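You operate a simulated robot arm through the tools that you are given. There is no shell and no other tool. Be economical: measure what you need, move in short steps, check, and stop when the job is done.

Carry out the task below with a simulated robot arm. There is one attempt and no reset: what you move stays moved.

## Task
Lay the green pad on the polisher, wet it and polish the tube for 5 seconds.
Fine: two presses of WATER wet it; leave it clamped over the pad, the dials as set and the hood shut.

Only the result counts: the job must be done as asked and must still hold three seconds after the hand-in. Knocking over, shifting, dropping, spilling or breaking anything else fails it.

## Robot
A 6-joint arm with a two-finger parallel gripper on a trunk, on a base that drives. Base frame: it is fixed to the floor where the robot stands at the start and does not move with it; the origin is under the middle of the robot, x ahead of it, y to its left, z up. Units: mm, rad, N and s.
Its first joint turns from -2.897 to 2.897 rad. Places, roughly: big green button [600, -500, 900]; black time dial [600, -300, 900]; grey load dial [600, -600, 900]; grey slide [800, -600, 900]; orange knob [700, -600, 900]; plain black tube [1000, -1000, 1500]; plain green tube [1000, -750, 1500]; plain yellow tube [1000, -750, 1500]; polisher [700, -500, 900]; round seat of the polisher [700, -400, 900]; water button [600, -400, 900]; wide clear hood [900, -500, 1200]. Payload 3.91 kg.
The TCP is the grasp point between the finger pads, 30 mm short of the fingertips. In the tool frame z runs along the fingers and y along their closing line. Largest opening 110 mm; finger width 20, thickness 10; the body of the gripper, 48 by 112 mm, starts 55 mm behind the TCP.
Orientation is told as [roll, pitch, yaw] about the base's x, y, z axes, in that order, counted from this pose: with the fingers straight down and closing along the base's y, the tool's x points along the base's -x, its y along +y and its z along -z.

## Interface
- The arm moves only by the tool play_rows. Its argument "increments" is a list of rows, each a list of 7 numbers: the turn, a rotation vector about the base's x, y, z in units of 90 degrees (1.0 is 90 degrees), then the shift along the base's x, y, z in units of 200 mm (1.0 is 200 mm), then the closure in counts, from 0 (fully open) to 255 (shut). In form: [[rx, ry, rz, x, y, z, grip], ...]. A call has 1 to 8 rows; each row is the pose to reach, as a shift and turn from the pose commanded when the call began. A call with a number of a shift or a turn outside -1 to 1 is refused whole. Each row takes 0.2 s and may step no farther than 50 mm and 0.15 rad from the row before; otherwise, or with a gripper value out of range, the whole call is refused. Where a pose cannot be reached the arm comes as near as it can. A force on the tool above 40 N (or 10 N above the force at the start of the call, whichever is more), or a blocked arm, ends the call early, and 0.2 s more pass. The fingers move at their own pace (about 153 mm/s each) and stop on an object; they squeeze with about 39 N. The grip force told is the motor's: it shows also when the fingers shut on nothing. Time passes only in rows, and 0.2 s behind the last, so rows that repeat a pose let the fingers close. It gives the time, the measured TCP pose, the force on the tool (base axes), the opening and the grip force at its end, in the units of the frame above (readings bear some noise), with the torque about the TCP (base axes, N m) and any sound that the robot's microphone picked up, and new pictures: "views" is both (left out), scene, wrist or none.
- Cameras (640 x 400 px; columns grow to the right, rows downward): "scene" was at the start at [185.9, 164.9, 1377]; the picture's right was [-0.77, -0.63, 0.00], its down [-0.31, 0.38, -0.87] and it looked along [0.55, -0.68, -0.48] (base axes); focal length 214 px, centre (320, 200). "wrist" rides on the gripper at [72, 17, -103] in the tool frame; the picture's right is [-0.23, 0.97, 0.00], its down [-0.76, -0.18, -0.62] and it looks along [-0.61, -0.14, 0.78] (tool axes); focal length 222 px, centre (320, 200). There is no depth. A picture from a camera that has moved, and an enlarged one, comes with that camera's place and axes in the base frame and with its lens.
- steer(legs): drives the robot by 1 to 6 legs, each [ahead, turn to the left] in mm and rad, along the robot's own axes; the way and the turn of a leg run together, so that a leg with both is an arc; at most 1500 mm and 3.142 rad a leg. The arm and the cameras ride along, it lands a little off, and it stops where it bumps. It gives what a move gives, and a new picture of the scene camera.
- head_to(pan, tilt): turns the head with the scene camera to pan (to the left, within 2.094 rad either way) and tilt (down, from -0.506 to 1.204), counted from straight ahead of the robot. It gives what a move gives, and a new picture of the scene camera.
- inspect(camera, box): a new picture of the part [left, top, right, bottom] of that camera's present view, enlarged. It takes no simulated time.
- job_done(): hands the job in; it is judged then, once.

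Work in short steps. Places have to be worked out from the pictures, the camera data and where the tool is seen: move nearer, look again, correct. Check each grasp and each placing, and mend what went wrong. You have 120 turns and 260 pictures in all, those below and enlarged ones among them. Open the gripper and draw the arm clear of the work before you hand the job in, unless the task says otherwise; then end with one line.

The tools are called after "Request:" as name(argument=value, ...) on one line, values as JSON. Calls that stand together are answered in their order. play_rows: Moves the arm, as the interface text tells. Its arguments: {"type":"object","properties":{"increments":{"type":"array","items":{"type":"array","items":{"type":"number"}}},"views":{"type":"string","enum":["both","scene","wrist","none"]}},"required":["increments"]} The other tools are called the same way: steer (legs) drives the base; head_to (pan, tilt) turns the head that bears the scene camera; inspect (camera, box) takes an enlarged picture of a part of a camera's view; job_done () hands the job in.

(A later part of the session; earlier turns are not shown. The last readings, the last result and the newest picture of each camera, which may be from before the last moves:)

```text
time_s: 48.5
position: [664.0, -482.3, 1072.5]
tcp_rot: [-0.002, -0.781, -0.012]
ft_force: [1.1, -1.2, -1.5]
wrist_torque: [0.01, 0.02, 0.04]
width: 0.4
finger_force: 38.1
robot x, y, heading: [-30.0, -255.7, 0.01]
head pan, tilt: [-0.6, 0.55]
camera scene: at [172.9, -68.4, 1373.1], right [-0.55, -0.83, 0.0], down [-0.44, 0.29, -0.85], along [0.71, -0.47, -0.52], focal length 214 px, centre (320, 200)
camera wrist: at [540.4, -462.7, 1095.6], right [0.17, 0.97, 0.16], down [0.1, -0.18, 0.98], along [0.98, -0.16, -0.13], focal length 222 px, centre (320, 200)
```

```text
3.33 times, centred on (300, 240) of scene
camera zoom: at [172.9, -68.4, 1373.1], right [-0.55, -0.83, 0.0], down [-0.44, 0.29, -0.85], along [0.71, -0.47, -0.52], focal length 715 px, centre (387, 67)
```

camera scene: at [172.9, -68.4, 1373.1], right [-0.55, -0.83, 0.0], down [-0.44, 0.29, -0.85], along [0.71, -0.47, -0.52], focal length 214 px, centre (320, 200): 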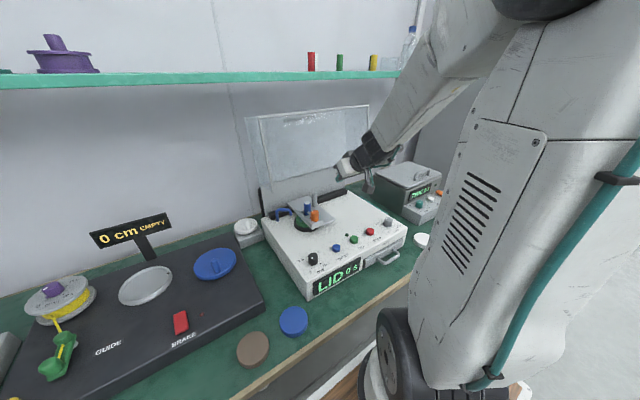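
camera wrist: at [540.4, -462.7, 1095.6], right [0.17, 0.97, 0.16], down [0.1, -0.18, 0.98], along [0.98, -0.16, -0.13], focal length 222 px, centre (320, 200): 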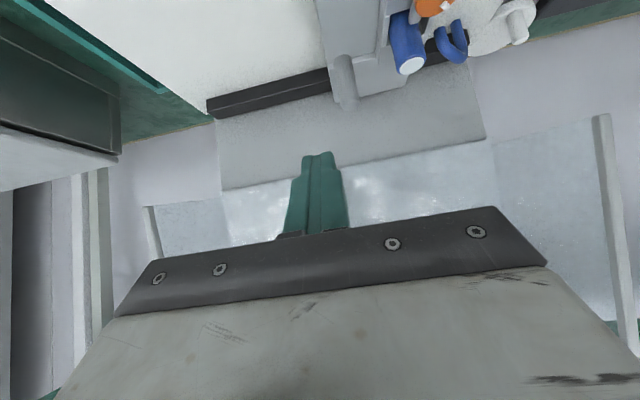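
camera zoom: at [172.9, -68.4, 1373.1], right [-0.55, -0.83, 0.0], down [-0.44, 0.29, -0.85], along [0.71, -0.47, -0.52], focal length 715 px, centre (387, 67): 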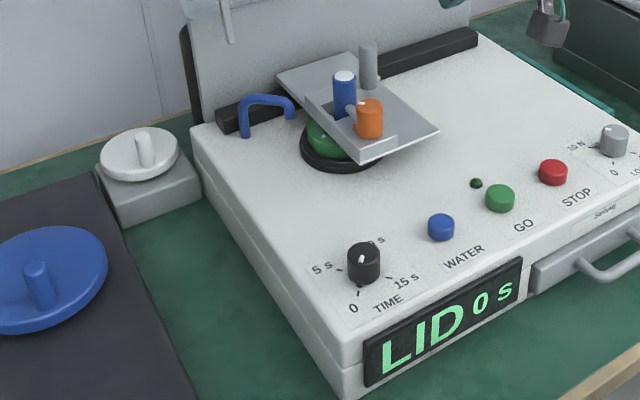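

The tube is still held by the knob's rod. Before the dial, I study the open hood to learn how it swings.

Request:
inspect(camera="scene", box=[230, 90, 400, 220])

Request:
play_rows(increments=[[0, 0.09, 0, -0.1, 0, 0, 255], [0, 0.18, 0, -0.2, 0, 0, 255], [0, 0.27, 0, -0.3, 0, 0, 255], [0, 0.36, 0, -0.35, 0.1, 0, 255], [0, 0.45, 0, -0.4, 0.2, 0, 255], [0, 0.498, 0, -0.4, 0.3, 0, 255], [0, 0.498, 0, -0.4, 0.5, 0, 255], [0, 0.498, 0, -0.4, 0.7, 0, 255]])

Request:
inspect(camera="wrist", box=[180, 0, 460, 200])

```text
3.08 times, centred on (315, 155) of scene
camera zoom: at [172.9, -68.4, 1373.1], right [-0.55, -0.83, 0.0], down [-0.44, 0.29, -0.85], along [0.71, -0.47, -0.52], focal length 660 px, centre (335, 338)
```

zoom: 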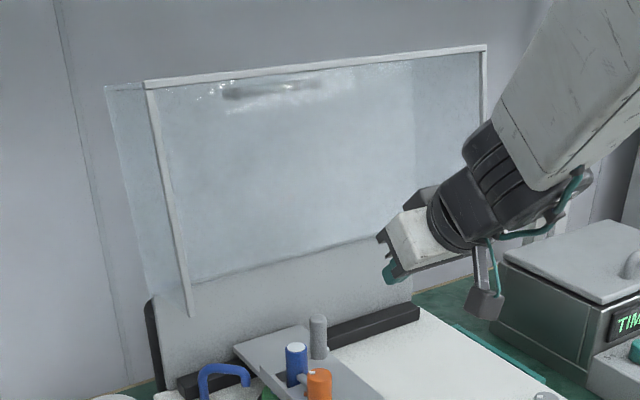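

```text
time_s: 50.3
position: [583.5, -340.0, 1074.0]
tcp_rot: [-0.011, 0.0, -0.008]
ft_force: [-0.2, -0.1, 0.0]
wrist_torque: [0.04, 0.01, 0.04]
width: 0.0
finger_force: 38.1
robot x, y, heading: [-31.5, -254.2, 0.015]
head pan, tilt: [-0.6, 0.55]
camera scene: at [172.4, -68.4, 1373.1], right [-0.55, -0.83, 0.0], down [-0.43, 0.29, -0.85], along [0.71, -0.47, -0.52], focal length 214 px, centre (320, 200)
camera wrist: at [511.0, -322.5, 1176.5], right [0.24, 0.97, -0.01], down [0.76, -0.18, 0.63], along [0.61, -0.16, -0.78], focal length 222 px, centre (320, 200)
```

scene: 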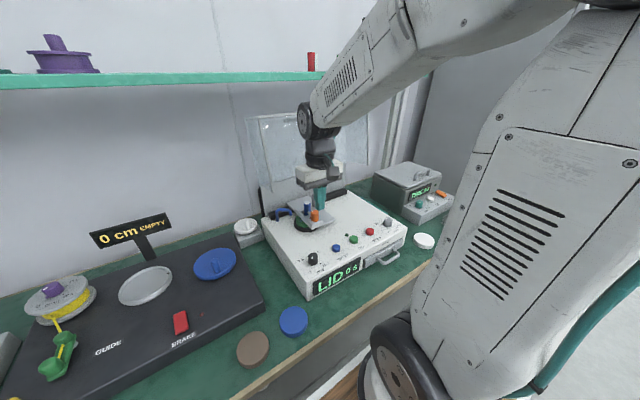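
wrist: 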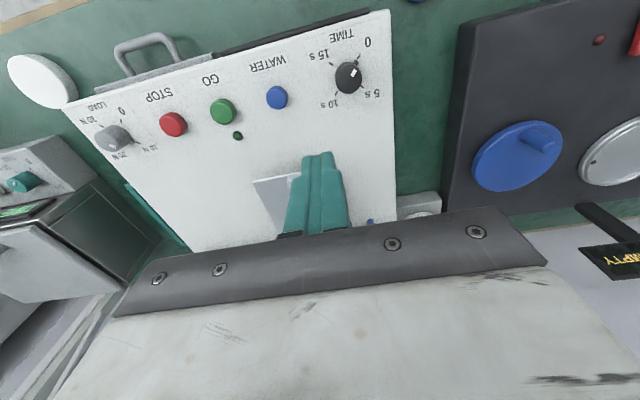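

```text
2.00 times, centred on (320, 100) of wrist
camera zoom: at [511.0, -322.5, 1176.5], right [0.24, 0.97, -0.01], down [0.76, -0.18, 0.63], along [0.61, -0.16, -0.78], focal length 444 px, centre (320, 400)
```

zoom: 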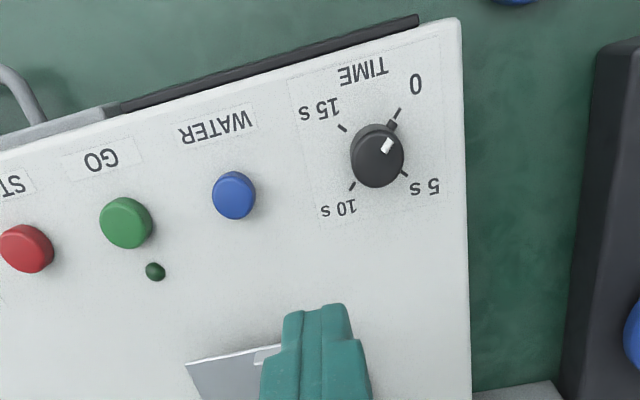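

The dial shows 0, with 5 s a quarter turn clockwise (seen from above). Dial centre about (565,-307), pointer nub toward (-x,+y), so I'll grip at yaw -45° (perpendicular to the nub) and turn -90°. First above it.

Request:
play_rows(increments=[[0, 0, -0.09, -0.02, 0.04, -0.07, 130], [0, 0, -0.18, -0.04, 0.08, -0.14, 130], [0, 0, -0.27, -0.06, 0.12, -0.21, 130], [0, 0, -0.36, -0.08, 0.16, -0.28, 130], [0, 0, -0.45, -0.0925, 0.165, -0.35, 130], [0, 0, -0.495, -0.0925, 0.165, -0.42, 130]])

Request:
inspect(camera="wrist", box=[200, 40, 440, 220])

```text
time_s: 51.7
position: [562.7, -309.0, 989.3]
tcp_rot: [-0.011, -0.001, -0.788]
ft_force: [0.2, -0.3, 1.1]
wrist_torque: [0.01, 0.0, -0.06]
width: 53.9
finger_force: 0.1
robot x, y, heading: [-29.1, -253.1, 0.011]
head pan, tilt: [-0.6, 0.55]
camera scene: at [172.2, -68.2, 1373.1], right [-0.55, -0.83, 0.0], down [-0.43, 0.29, -0.85], along [0.71, -0.47, -0.52], focal length 214 px, centre (320, 200)
camera wrist: at [526.1, -244.7, 1092.9], right [0.85, 0.53, -0.01], down [0.42, -0.66, 0.63], along [0.32, -0.54, -0.78], focal length 222 px, centre (320, 200)
```

scene: 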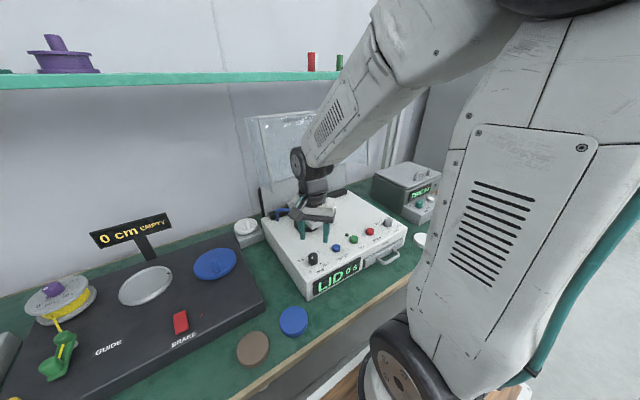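
wrist: 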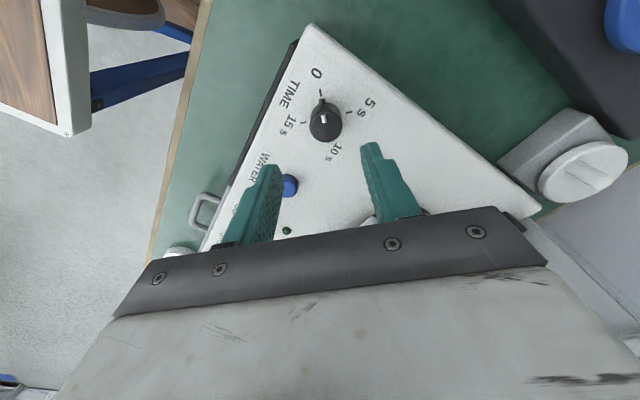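

```text
2.22 times, centred on (320, 130) of wrist
camera zoom: at [526.1, -244.7, 1092.9], right [0.85, 0.53, -0.01], down [0.42, -0.66, 0.63], along [0.32, -0.54, -0.78], focal length 494 px, centre (320, 356)
```

zoom: 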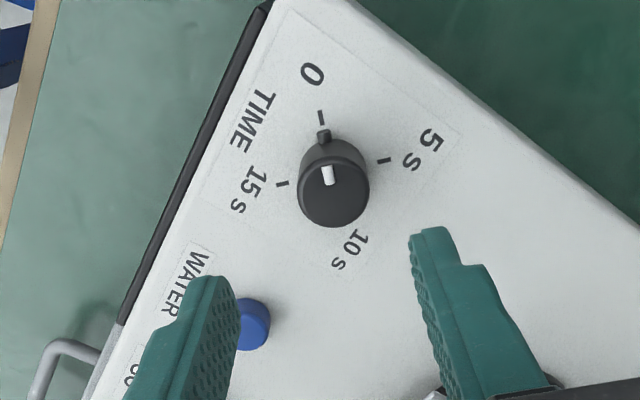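

Knob at about (562,-302), top near z 912. I centre on it, lower to TCP 922 and close.

Request:
play_rows(increments=[[0, 0, 0, 0, 0.035, -0.15, 130], [0, 0, 0, 0, 0.035, -0.27, 130], [0, 0, 0, 0, 0.035, -0.335, 130]], views="wrist")

Request:
inspect(camera="wrist", box=[200, 60, 440, 240])

```text
time_s: 52.5
position: [564.2, -300.1, 921.7]
tcp_rot: [-0.012, -0.004, -0.786]
ft_force: [0.6, -0.7, 0.6]
wrist_torque: [-0.04, -0.01, 0.01]
width: 53.8
finger_force: 0.0
robot x, y, heading: [-30.3, -254.6, 0.008]
head pan, tilt: [-0.6, 0.55]
camera wrist: at [526.3, -236.7, 1024.9], right [0.85, 0.53, -0.01], down [0.42, -0.66, 0.63], along [0.32, -0.54, -0.78], focal length 222 px, centre (320, 200)
```

wrist: 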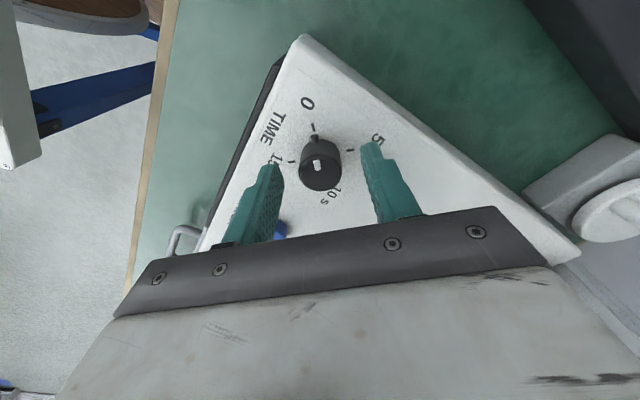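

```text
2.22 times, centred on (320, 150) of wrist
camera zoom: at [526.3, -236.7, 1024.9], right [0.85, 0.53, -0.01], down [0.42, -0.66, 0.63], along [0.32, -0.54, -0.78], focal length 494 px, centre (320, 311)
```

zoom: 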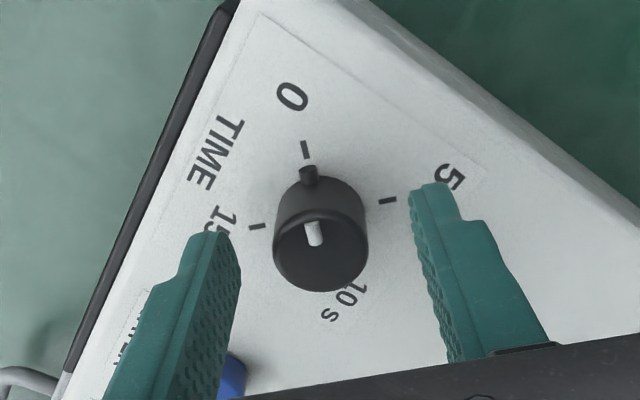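

Knob lies between the fingers, about 3 mm off along the finger width. I correct and close.

Request:
play_rows(increments=[[0, 0, 0, -0.012, 0.014, 0, 130], [0, 0, 0, -0.012, 0.014, 0, 220], [0, 0, 0, -0.012, 0.014, 0, 220], [0, 0, 0, -0.012, 0.014, 0, 220]], views="wrist")

```text
time_s: 53.5
position: [561.6, -298.4, 922.5]
tcp_rot: [-0.014, 0.0, -0.785]
ft_force: [-19.0, -13.7, -4.2]
wrist_torque: [-0.6, 0.19, -0.21]
width: 29.5
finger_force: 45.1
robot x, y, heading: [-26.2, -254.9, 0.012]
head pan, tilt: [-0.6, 0.55]
camera wrist: at [523.2, -234.9, 1025.1], right [0.85, 0.53, -0.01], down [0.42, -0.66, 0.62], along [0.32, -0.54, -0.78], focal length 222 px, centre (320, 200)
```

wrist: 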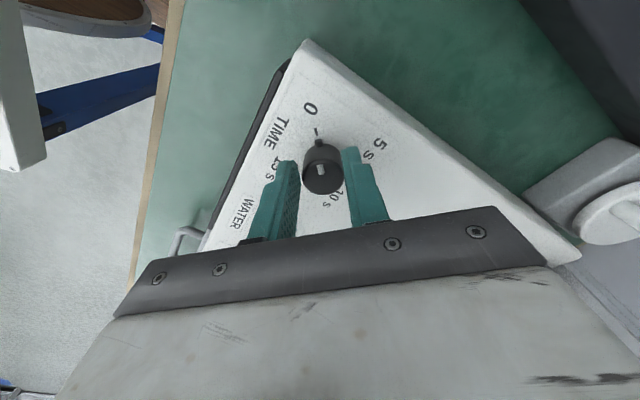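

Gripped (29.5 mm). I ease off the 23 N side load by 2 mm and turn clockwise, first about 65°.

Request:
play_rows(increments=[[0, 0, 0, -0.008, -0.006, 0, 220], [0, 0, -0.09, -0.008, -0.006, 0, 220], [0, 0, -0.18, -0.008, -0.006, 0, 220], [0, 0, -0.27, -0.008, -0.006, 0, 220], [0, 0, -0.36, -0.008, -0.006, 0, 220], [0, 0, -0.45, -0.008, -0.006, 0, 220], [0, 0, -0.54, -0.008, -0.006, 0, 220], [0, 0, -0.63, -0.008, -0.006, 0, 220]])

Request:
inspect(camera="scene", box=[260, 200, 420, 310])

```text
time_s: 54.4
position: [562.8, -298.0, 922.5]
tcp_rot: [-0.008, -0.003, -1.089]
ft_force: [9.6, 4.6, -14.5]
wrist_torque: [0.46, -0.42, 0.11]
width: 29.4
finger_force: 44.4
robot x, y, heading: [-28.4, -254.4, 0.01]
head pan, tilt: [-0.6, 0.55]
stopped in row 4: the force on the tool passed its limit at 42 N (the readings are from after the stop); the commanded pose is now the measured one
camera scene: at [172.9, -67.6, 1373.0], right [-0.55, -0.83, 0.0], down [-0.44, 0.29, -0.85], along [0.71, -0.47, -0.52], focal length 214 px, centre (320, 200)
camera wrist: at [545.4, -225.0, 1025.3], right [0.97, 0.25, -0.01], down [0.2, -0.75, 0.63], along [0.15, -0.61, -0.78], focal length 222 px, centre (320, 200)
```

scene: 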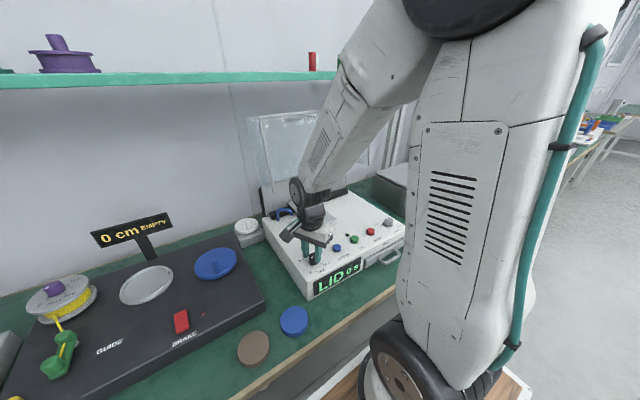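
wrist: 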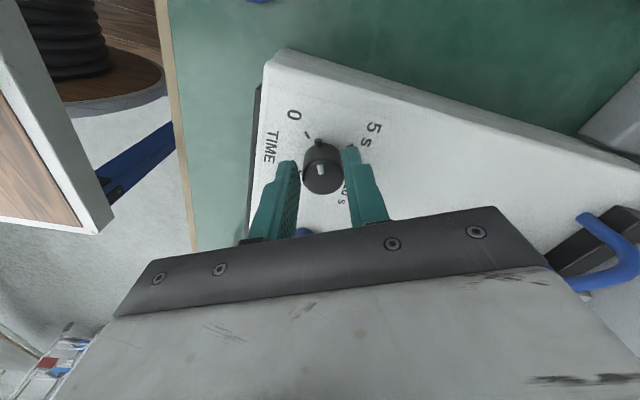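

```text
3.64 times, centred on (340, 255) of scene
camera zoom: at [172.9, -67.6, 1373.0], right [-0.55, -0.83, 0.0], down [-0.44, 0.29, -0.85], along [0.71, -0.47, -0.52], focal length 780 px, centre (247, 0)
```

zoom: 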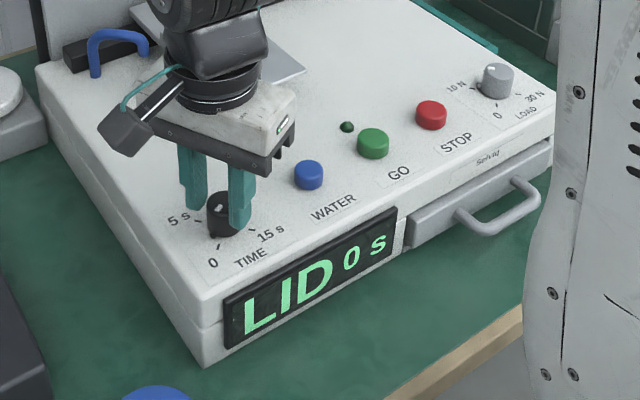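

The knob is turning (about 17°), stopped by side load. I continue with smaller steps and slight relief.

Request:
play_rows(increments=[[0, 0, 0, 0.005, 0.002, -0.003, 220], [0, 0, -0.06, 0.005, 0.002, -0.003, 220], [0, 0, -0.12, 0.005, 0.002, -0.003, 220], [0, 0, -0.18, 0.005, 0.002, -0.003, 220], [0, 0, -0.24, 0.005, 0.002, -0.003, 220], [0, 0, -0.3, 0.005, 0.002, -0.003, 220]], views="wrist")

```text
time_s: 55.8
position: [567.0, -296.4, 922.5]
tcp_rot: [-0.001, -0.005, -1.557]
ft_force: [10.6, 2.6, -15.5]
wrist_torque: [0.06, -0.52, 0.13]
width: 29.7
finger_force: 45.2
robot x, y, heading: [-27.8, -255.2, 0.014]
head pan, tilt: [-0.6, 0.55]
stopped in row 6: the force on the tool passed its limit at 41 N (the readings are from after the stop); the commanded pose is now the measured one
camera wrist: at [583.5, -223.6, 1025.4], right [0.98, -0.21, 0.0], down [-0.17, -0.76, 0.63], along [-0.13, -0.61, -0.78], focal length 222 px, centre (320, 200)
```

wrist: 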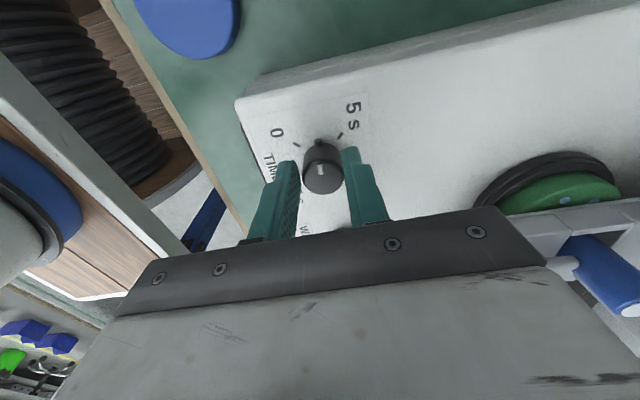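

Halfway (pointer between 0 and 5 s). I continue the remaining 45°.

Request:
play_rows(increments=[[0, 0, -0.06, 0, 0, -0.003, 220], [0, 0, -0.12, 0, 0, -0.003, 220], [0, 0, -0.18, 0, 0, -0.003, 220], [0, 0, -0.24, 0, 0, -0.003, 220], [0, 0, -0.3, 0, 0, -0.003, 220]], views="both")

Request:
inspect(camera="scene", box=[260, 200, 420, 310])

```text
time_s: 56.7
position: [571.0, -297.3, 921.3]
tcp_rot: [0.007, -0.004, -1.865]
ft_force: [13.0, -0.9, -19.3]
wrist_torque: [0.28, -0.53, 0.12]
width: 29.7
finger_force: 45.2
robot x, y, heading: [-28.9, -255.2, 0.017]
head pan, tilt: [-0.6, 0.55]
stopped in row 4: the force on the tool passed its limit at 42 N (the readings are from after the stop); the commanded pose is now the measured one
camera scene: at [173.5, -67.6, 1373.0], right [-0.55, -0.83, 0.0], down [-0.44, 0.29, -0.85], along [0.71, -0.47, -0.52], focal length 214 px, centre (320, 200)
camera wrist: at [606.7, -232.2, 1025.7], right [0.87, -0.5, 0.01], down [-0.39, -0.68, 0.62], along [-0.31, -0.54, -0.78], focal length 222 px, centre (320, 200)
```

scene: 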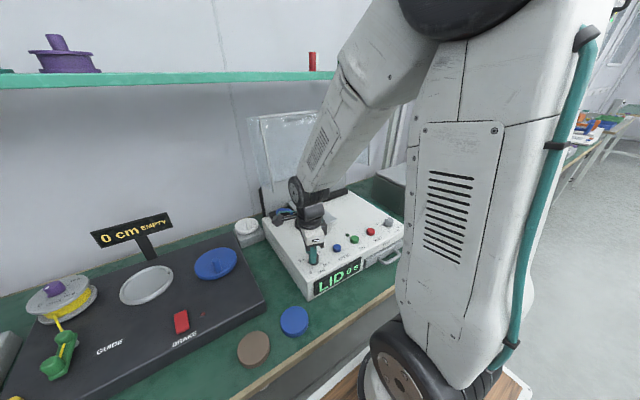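
wrist: 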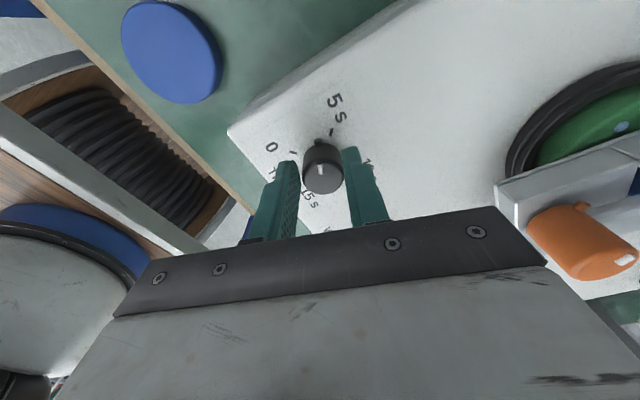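

```text
3.64 times, centred on (340, 255) of scene
camera zoom: at [173.5, -67.6, 1373.0], right [-0.55, -0.83, 0.0], down [-0.44, 0.29, -0.85], along [0.71, -0.47, -0.52], focal length 780 px, centre (247, 0)
```

zoom: 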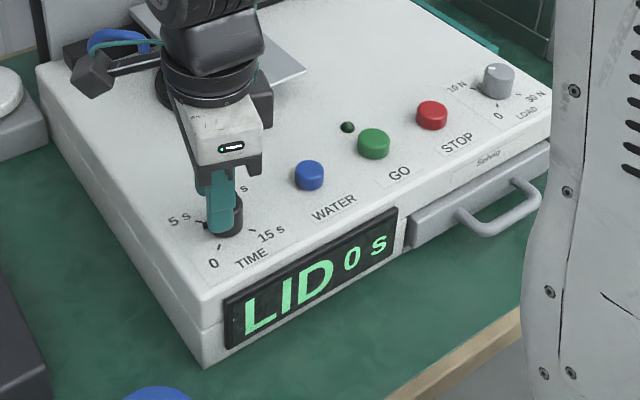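

The grip sits about 9 mm off the knob's axis, hence the side load: the axis works out at (568,-305). I finish the last 28° while moving the TCP along its arc.

Request:
play_rows(increments=[[0, 0, -0.06, 0.004, -0.001, -0.005, 220], [0, 0, -0.12, 0.008, -0.002, -0.007, 220], [0, 0, -0.18, 0.012, -0.003, -0.007, 220], [0, 0, -0.24, 0.015, -0.004, -0.007, 220], [0, 0, -0.311, 0.018, -0.005, -0.007, 220]], views="both")

Request:
inspect(camera="wrist", box=[240, 60, 420, 240])

Request:
inspect(camera="scene", box=[260, 200, 420, 310])

```text
time_s: 57.9
position: [572.9, -298.7, 921.9]
tcp_rot: [0.009, 0.002, -2.353]
ft_force: [21.0, -15.9, 16.7]
wrist_torque: [-1.39, 0.35, 0.22]
width: 29.7
finger_force: 44.8
robot x, y, heading: [-27.5, -256.6, 0.013]
head pan, tilt: [-0.6, 0.55]
camera scene: at [173.0, -68.3, 1373.1], right [-0.55, -0.83, 0.0], down [-0.44, 0.29, -0.85], along [0.71, -0.47, -0.52], focal length 214 px, centre (320, 200)
camera wrist: at [636.5, -259.2, 1025.9], right [0.53, -0.85, 0.01], down [-0.67, -0.41, 0.62], along [-0.52, -0.33, -0.78], focal length 222 px, centre (320, 200)
```

scene: 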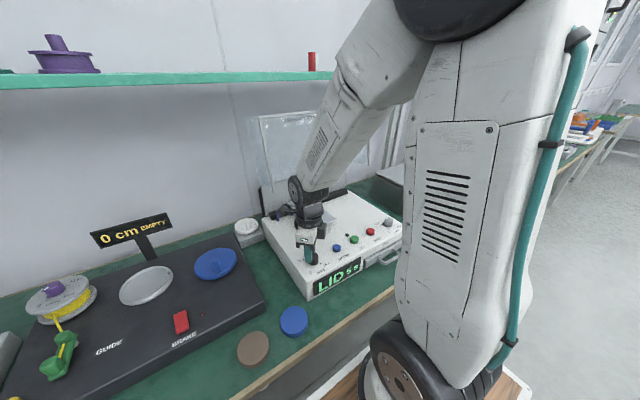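
wrist: 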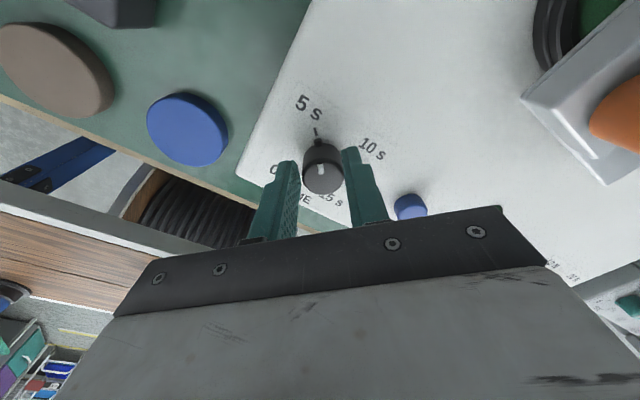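

```text
2.22 times, centred on (330, 150) of wrist
camera zoom: at [636.5, -259.2, 1025.9], right [0.53, -0.85, 0.01], down [-0.67, -0.41, 0.62], along [-0.52, -0.33, -0.78], focal length 494 px, centre (298, 311)
```

zoom: 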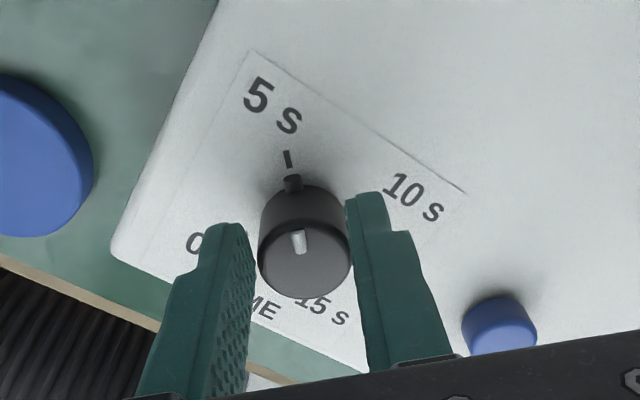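

```text
3.64 times, centred on (340, 255) of scene
camera zoom: at [173.0, -68.3, 1373.1], right [-0.55, -0.83, 0.0], down [-0.44, 0.29, -0.85], along [0.71, -0.47, -0.52], focal length 780 px, centre (247, 0)
```

zoom: 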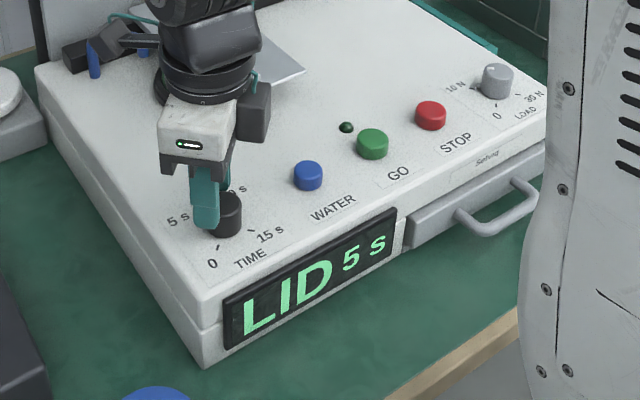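

The display reads "LID 5 s". I release the knob and lift straight up.

Request:
play_rows(increments=[[0, 0, 0, 0, 0, 0, 150], [0, 0, 0, 0, 0, 0, 130], [0, 0, 0, 0, 0, 0.1, 130], [0, 0, 0, 0, 0, 0.3, 130], [0, 0, 0, 0, 0, 0.5, 130], [0, 0, 0, 0, 0, 0.7, 130]], views="none")

Request:
inspect(camera="scene", box=[230, 90, 410, 310])

```text
time_s: 59.3
position: [573.2, -299.1, 1062.1]
tcp_rot: [0.008, -0.002, -2.352]
ft_force: [-0.8, 0.8, 0.1]
wrist_torque: [-0.02, 0.03, 0.03]
width: 54.4
finger_force: 0.0
robot x, y, heading: [-28.8, -257.3, 0.017]
head pan, tilt: [-0.6, 0.55]
```

```text
1.82 times, centred on (320, 200) of scene
camera zoom: at [172.8, -67.6, 1373.1], right [-0.55, -0.83, 0.0], down [-0.44, 0.29, -0.85], along [0.71, -0.47, -0.52], focal length 390 px, centre (320, 200)
```

zoom: 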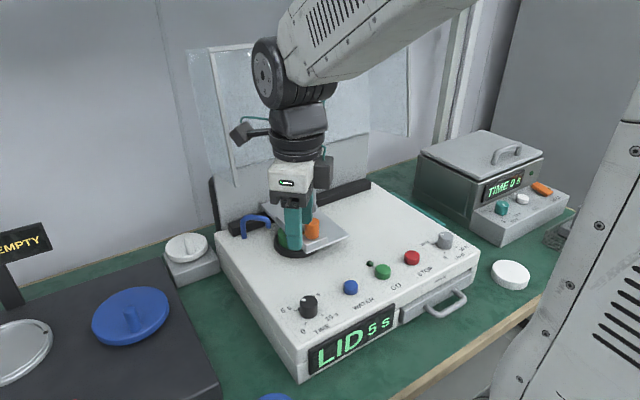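

Dial left at 5 s. I turn the yaw back to 0 while retreating up, to get a free look at the hood.

Request:
play_rows(increments=[[0, 0, 0.094, -0.05, 0, 0.1, 130], [0, 0, 0.188, -0.1, 0, 0.2, 150], [0, 0, 0.282, -0.1, 0, 0.3, 200], [0, 0, 0.376, -0.1, 0, 0.4, 255], [0, 0, 0.47, -0.1, 0, 0.5, 255], [0, 0, 0.564, -0.1, 0, 0.6, 255], [0, 0, 0.658, -0.1, 0, 0.65, 255], [0, 0, 0.752, -0.1, 0, 0.65, 255]], views="none")

Request:
play_rows(increments=[[0, 0, 0.094, 0, 0, 0, 255], [0, 0, 0.188, 0, 0, 0, 255], [0, 0, 0.282, 0, 0, 0, 255], [0, 0, 0.376, 0, 0, 0, 255], [0, 0, 0.47, 0, 0, 0, 255], [0, 0, 0.564, 0, 0, 0, 255], [0, 0, 0.658, 0, 0, 0, 255], [0, 0, 0.745, 0, 0, 0, 255]])

Request:
inspect(camera="scene", box=[230, 60, 430, 240])

```text
time_s: 61.1
position: [552.8, -297.8, 1191.0]
tcp_rot: [0.006, -0.001, -1.168]
ft_force: [-0.7, -0.7, 0.0]
wrist_torque: [-0.02, 0.01, -0.01]
width: 0.0
finger_force: 37.3
robot x, y, heading: [-27.8, -257.1, 0.018]
head pan, tilt: [-0.6, 0.55]
```

```text
time_s: 62.9
position: [551.5, -298.0, 1191.4]
tcp_rot: [0.007, -0.001, 0.002]
ft_force: [-0.4, -0.4, -0.1]
wrist_torque: [-0.01, -0.03, -0.01]
width: 0.0
finger_force: 37.3
robot x, y, heading: [-25.8, -259.5, 0.017]
head pan, tilt: [-0.6, 0.55]
camera scene: at [172.5, -67.6, 1373.1], right [-0.55, -0.83, 0.0], down [-0.44, 0.29, -0.85], along [0.71, -0.47, -0.52], focal length 214 px, centre (320, 200)
camera wrist: at [480.2, -282.2, 1294.8], right [0.23, 0.97, 0.01], down [0.76, -0.18, 0.62], along [0.61, -0.14, -0.78], focal length 222 px, centre (320, 200)
```

scene: 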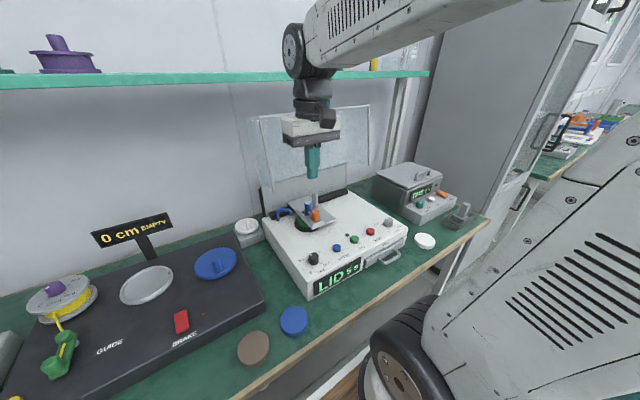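
wrist: 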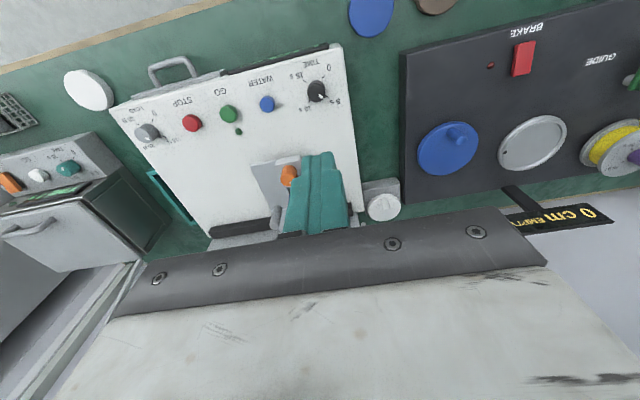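

```text
2.22 times, centred on (330, 150) of scene
camera zoom: at [172.5, -67.6, 1373.1], right [-0.55, -0.83, 0.0], down [-0.44, 0.29, -0.85], along [0.71, -0.47, -0.52], focal length 477 px, centre (298, 311)
```

zoom: 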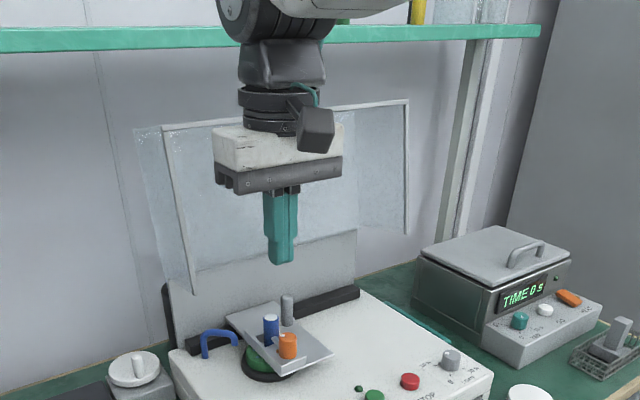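

I tilt to -45° at y -365 and z≈1290 so the wrist camera looks straight at the hood.

Request:
play_rows(increments=[[0, -0.09, 0, 0, -0.06, 0.1, 255], [0, -0.18, 0, 0, -0.12, 0.2, 255], [0, -0.27, 0, 0, -0.18, 0.3, 255], [0, -0.36, 0, 0, -0.24, 0.4, 255], [0, -0.45, 0, 0, -0.3, 0.48, 255], [0, -0.5, 0, 0, -0.335, 0.5, 255]])

Request:
inspect(camera="scene", box=[230, 60, 430, 240])

```text
time_s: 64.3
position: [551.9, -363.9, 1291.5]
tcp_rot: [0.007, -0.79, 0.001]
ft_force: [-0.1, 0.1, 0.5]
wrist_torque: [0.02, -0.01, -0.01]
width: 0.0
finger_force: 37.5
robot x, y, heading: [-24.9, -257.6, 0.014]
head pan, tilt: [-0.6, 0.55]
camera scene: at [172.6, -67.7, 1373.1], right [-0.55, -0.83, 0.0], down [-0.44, 0.29, -0.85], along [0.71, -0.47, -0.52], focal length 214 px, centre (320, 200)
camera wrist: at [429.0, -348.2, 1313.0], right [0.16, 0.97, 0.17], down [0.1, -0.18, 0.98], along [0.98, -0.14, -0.12], focal length 222 px, centre (320, 200)
```

scene: 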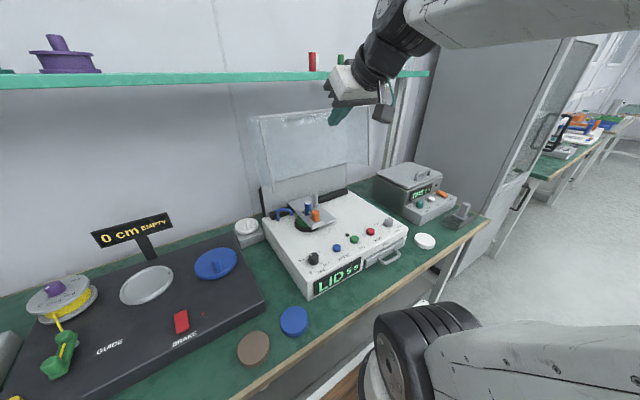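
wrist: 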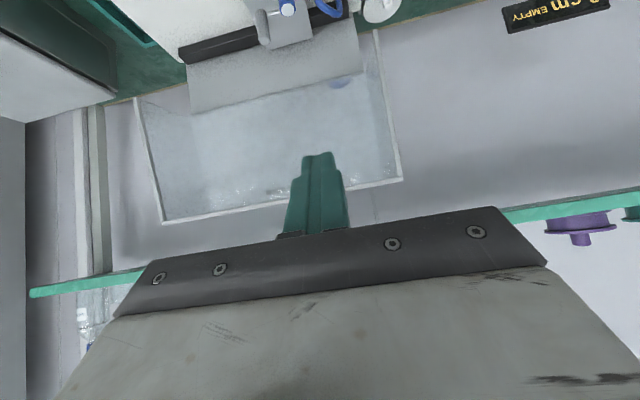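

```text
2.22 times, centred on (330, 150) of scene
camera zoom: at [172.6, -67.7, 1373.1], right [-0.55, -0.83, 0.0], down [-0.44, 0.29, -0.85], along [0.71, -0.47, -0.52], focal length 477 px, centre (298, 311)
```

zoom: 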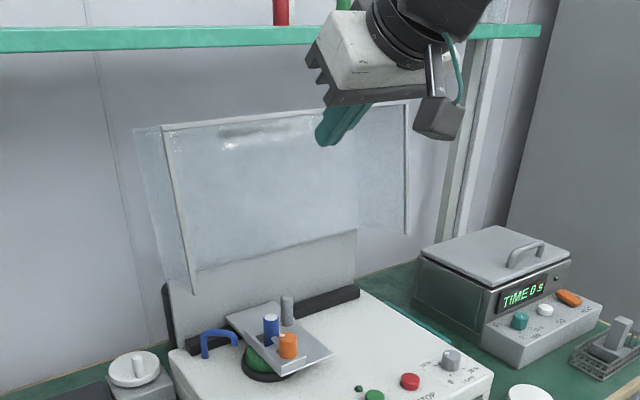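

Triangulation: hood rim's top corner about (776,-270,1263), rim plane x≈780, box reaching back to x≈900. Since the rim lies well forward of the hinge, pressing down on the top wall near the rim should swing it shut. I set the tool upright and go in front of it at y -480.

Request:
play_rows(increments=[[0, 0.09, 0, 0.12, -0.1, 0.08, 255], [0, 0.18, 0, 0.24, -0.2, 0.16, 255], [0, 0.27, 0, 0.36, -0.3, 0.24, 255], [0, 0.36, 0, 0.48, -0.4, 0.32, 255], [0, 0.45, 0, 0.6, -0.5, 0.34, 255], [0, 0.503, 0, 0.7, -0.58, 0.34, 255]])

Request:
inspect(camera="wrist", box=[120, 60, 520, 260])

Request:
inspect(camera="scene", box=[230, 20, 430, 200])

```text
time_s: 65.7
position: [692.0, -480.1, 1360.2]
tcp_rot: [0.004, 0.003, -0.002]
ft_force: [-0.2, 0.9, 1.6]
wrist_torque: [-0.03, -0.07, -0.01]
width: 0.4
finger_force: 37.7
robot x, y, heading: [-27.0, -253.8, 0.02]
head pan, tilt: [-0.6, 0.55]
camera scene: at [171.8, -67.4, 1373.2], right [-0.55, -0.83, 0.0], down [-0.44, 0.29, -0.85], along [0.71, -0.47, -0.52], focal length 214 px, centre (320, 200)
camera wrist: at [620.0, -464.6, 1463.8], right [0.23, 0.97, 0.01], down [0.76, -0.18, 0.62], along [0.6, -0.14, -0.78], focal length 222 px, centre (320, 200)
```

scene: 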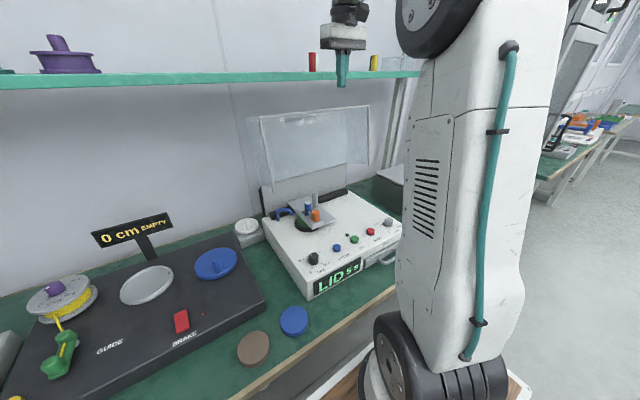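
wrist: 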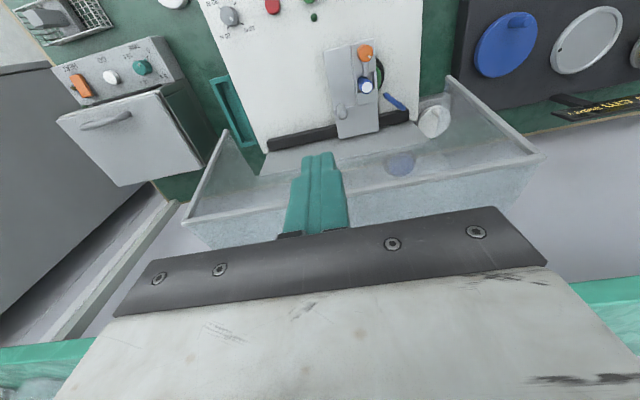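

```text
1.60 times, centred on (320, 160) of wrist
camera zoom: at [620.0, -464.6, 1463.8], right [0.23, 0.97, 0.01], down [0.76, -0.18, 0.62], along [0.6, -0.14, -0.78], focal length 355 px, centre (320, 264)
```

zoom: 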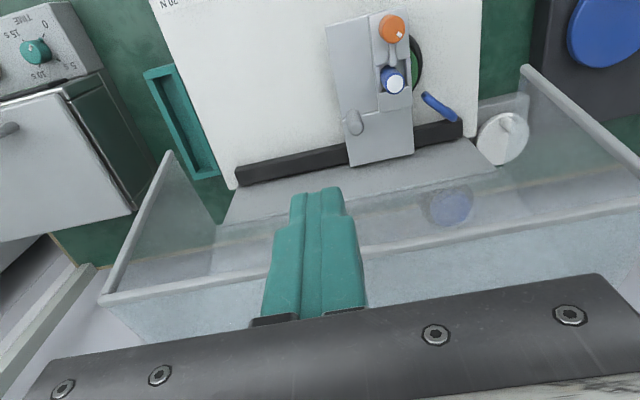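

```text
2.22 times, centred on (330, 110) of scene
camera zoom: at [171.8, -67.4, 1373.2], right [-0.55, -0.83, 0.0], down [-0.44, 0.29, -0.85], along [0.71, -0.47, -0.52], focal length 477 px, centre (298, 400)
```

zoom: 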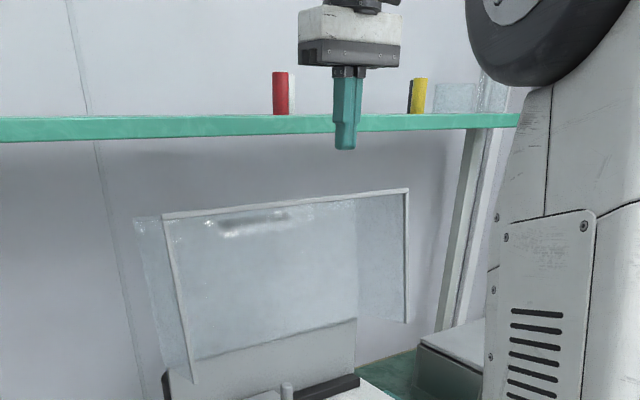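

Clearer now: hood rim leans back about 10°, hinge near (864,1019), its top wall from x 772 at z 1263. I move above it at (785,-530) and then press straight down; a constant-x push keeps a closing lever all the way.

Request:
play_rows(increments=[[0, 0, 0, 0.2, -0.1, 0, 255], [0, 0, 0, 0.4, -0.2, 0, 255], [0, 0, 0, 0.465, -0.25, -0.1, 255], [0, 0, 0, 0.465, -0.25, -0.22, 255], [0, 0, 0, 0.465, -0.25, -0.28, 255]])

Request:
inspect(camera="scene", box=[230, 20, 430, 200])

```text
time_s: 66.9
position: [785.5, -529.1, 1303.9]
tcp_rot: [0.007, 0.005, 0.001]
ft_force: [-1.3, -0.7, 0.3]
wrist_torque: [0.0, 0.04, -0.01]
width: 0.0
finger_force: 37.6
robot x, y, heading: [-25.8, -256.1, 0.014]
head pan, tilt: [-0.6, 0.55]
camera scene: at [172.6, -67.7, 1373.1], right [-0.55, -0.83, 0.0], down [-0.44, 0.29, -0.85], along [0.71, -0.47, -0.52], focal length 214 px, centre (320, 200)
camera wrist: at [713.4, -513.7, 1407.4], right [0.23, 0.97, 0.01], down [0.76, -0.18, 0.62], along [0.6, -0.14, -0.79], focal length 222 px, centre (320, 200)
```

scene: 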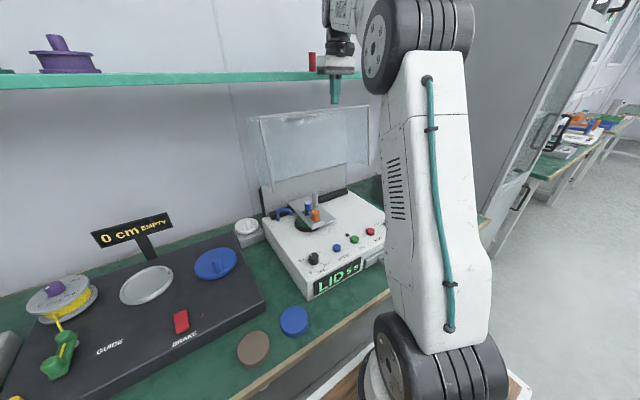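
wrist: 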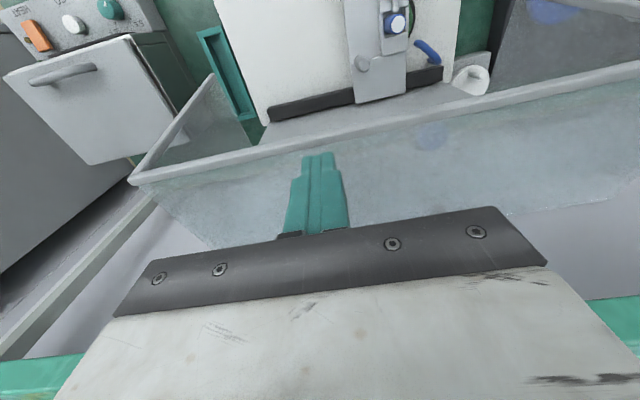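

```text
2.22 times, centred on (330, 110) of scene
camera zoom: at [172.6, -67.7, 1373.1], right [-0.55, -0.83, 0.0], down [-0.44, 0.29, -0.85], along [0.71, -0.47, -0.52], focal length 477 px, centre (298, 400)
```

zoom: 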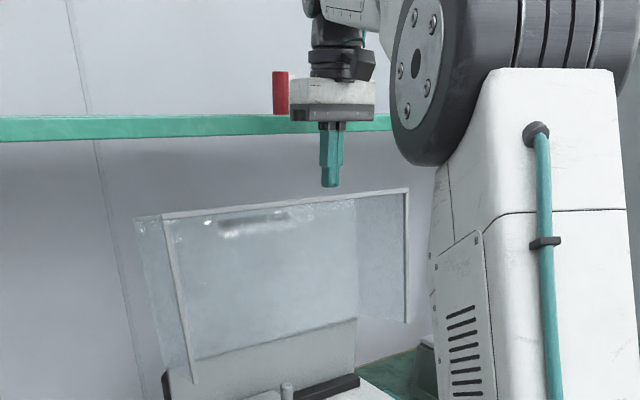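

The fingertip is just behind the rim bar, ~10 mm above the glass. I press down gradually.

Request:
play_rows(increments=[[0, 0, 0, 0, 0, -0.04, 255], [0, 0, 0, 0, 0, -0.07, 255], [0, 0, 0, 0, 0, -0.1, 255], [0, 0, 0, 0, 0, -0.13, 255], [0, 0, 0, 0, 0, -0.16, 255]], views="wrist")

Request:
inspect(camera="scene", box=[230, 20, 430, 200])

```text
time_s: 67.7
position: [784.6, -531.0, 1290.8]
tcp_rot: [0.002, -0.005, -0.003]
ft_force: [-1.2, 0.2, 8.4]
wrist_torque: [-0.01, 0.1, -0.01]
width: 0.1
finger_force: 37.0
robot x, y, heading: [-28.0, -258.9, 0.017]
head pan, tilt: [-0.6, 0.55]
stopped in row 3: the force on the tool passed its limit at 46 N (the readings are from after the stop); the commanded pose is now the measured one
camera wrist: at [711.1, -514.1, 1394.5], right [0.23, 0.97, 0.0], down [0.76, -0.18, 0.63], along [0.61, -0.14, -0.78], focal length 222 px, centre (320, 200)
```

wrist: 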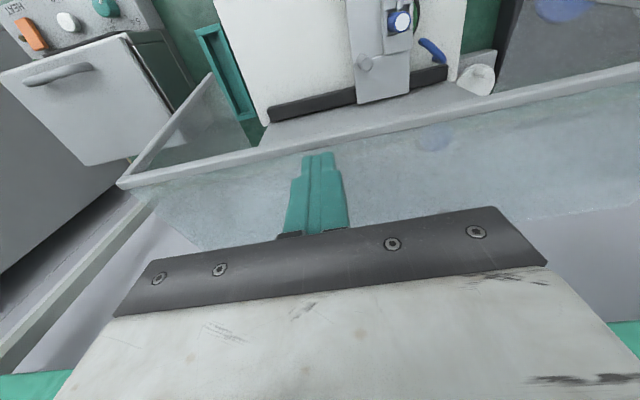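

```text
2.22 times, centred on (330, 110) of scene
camera zoom: at [172.2, -67.7, 1373.1], right [-0.55, -0.83, 0.0], down [-0.44, 0.29, -0.85], along [0.71, -0.47, -0.52], focal length 477 px, centre (298, 400)
```

zoom: 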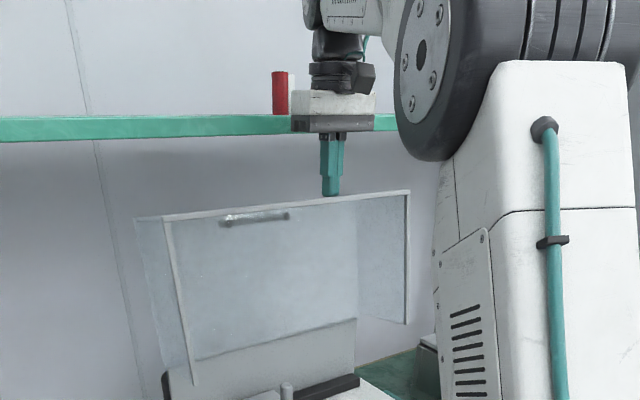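

Contact at z≈1261, stopped at 46 N. I try the arc direction: dragging -x with slight downward pressure.

Request:
play_rows(increments=[[0, 0, 0, -0.02, 0, -0.015, 255], [0, 0, 0, -0.05, 0, -0.025, 255], [0, 0, 0, -0.08, 0, -0.035, 255], [0, 0, 0, -0.11, 0, -0.05, 255]], views="wrist")

Request:
inspect(camera="scene", box=[230, 20, 430, 200])

```text
time_s: 68.7
position: [762.4, -530.7, 1281.2]
tcp_rot: [0.001, -0.004, -0.002]
ft_force: [-3.4, -0.3, 9.1]
wrist_torque: [0.0, 0.17, -0.03]
width: 0.0
finger_force: 37.9
robot x, y, heading: [-27.2, -255.6, 0.018]
head pan, tilt: [-0.6, 0.55]
camera wrist: at [689.4, -513.9, 1384.1], right [0.23, 0.97, 0.0], down [0.76, -0.18, 0.63], along [0.61, -0.14, -0.78], focal length 222 px, centre (320, 200)
```

wrist: 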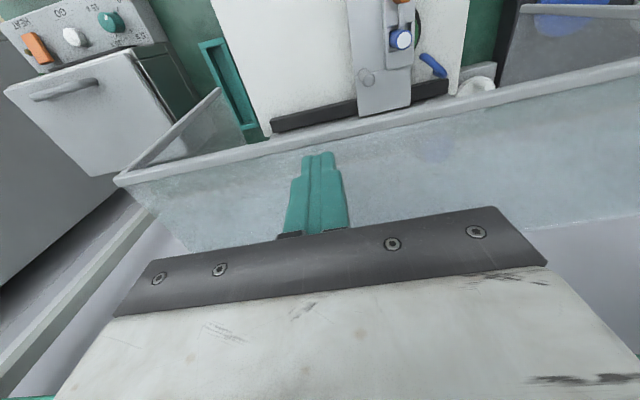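

```text
2.22 times, centred on (330, 110) of scene
camera zoom: at [172.1, -67.6, 1373.2], right [-0.55, -0.83, 0.0], down [-0.44, 0.29, -0.85], along [0.71, -0.47, -0.52], focal length 477 px, centre (298, 400)
```

zoom: 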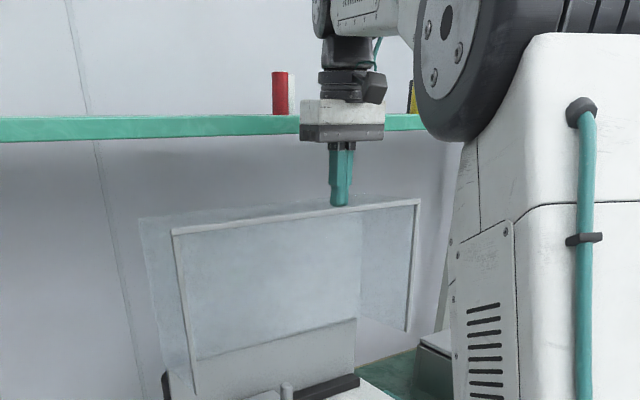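

The hood follows with only 9 N. I continue along a forward-down path, drifting the contact back over the front wall.

Request:
play_rows(increments=[[0, 0, 0, -0.05, 0, -0.05, 255], [0, 0, 0, -0.1, 0, -0.1, 255], [0, 0, 0, -0.15, 0, -0.15, 255], [0, 0, 0, -0.2, 0, -0.2, 255], [0, 0, 0, -0.24, 0, -0.255, 255], [0, 0, 0, -0.28, 0, -0.31, 255], [0, 0, 0, -0.325, 0, -0.365, 255], [0, 0, 0, -0.37, 0, -0.42, 255]], views="wrist")

Request:
inspect(camera="scene", box=[230, 60, 430, 240])

```text
time_s: 69.3
position: [745.6, -531.0, 1270.1]
tcp_rot: [-0.002, -0.013, -0.003]
ft_force: [-4.8, -0.2, 11.6]
wrist_torque: [0.04, 0.05, -0.01]
width: 0.0
finger_force: 37.9
robot x, y, heading: [-25.7, -257.8, 0.014]
head pan, tilt: [-0.6, 0.55]
stopped in row 2: the force on the tool passed its limit at 48 N (the readings are from after the stop); the commanded pose is now the measured one
camera wrist: at [672.0, -513.7, 1373.8], right [0.23, 0.97, 0.0], down [0.75, -0.18, 0.63], along [0.62, -0.15, -0.77], focal length 222 px, centre (320, 200)
```

wrist: 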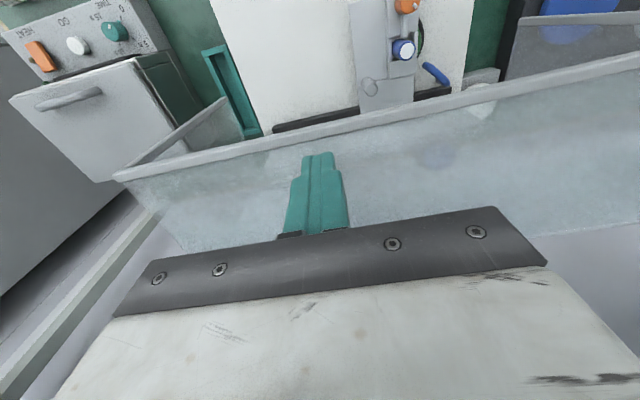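

```text
2.22 times, centred on (330, 150) of scene
camera zoom: at [171.8, -67.7, 1373.2], right [-0.55, -0.83, 0.0], down [-0.43, 0.29, -0.85], along [0.71, -0.47, -0.52], focal length 477 px, centre (298, 311)
```

zoom: 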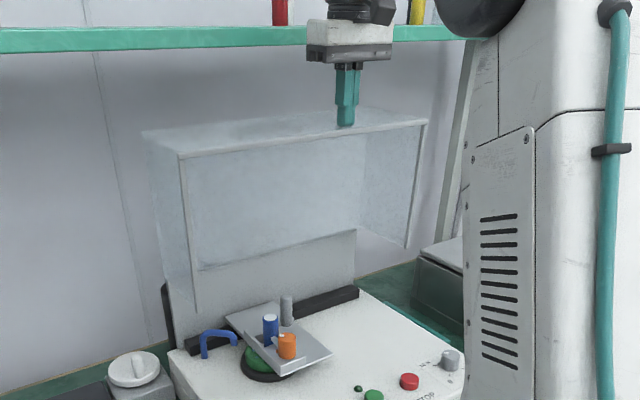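

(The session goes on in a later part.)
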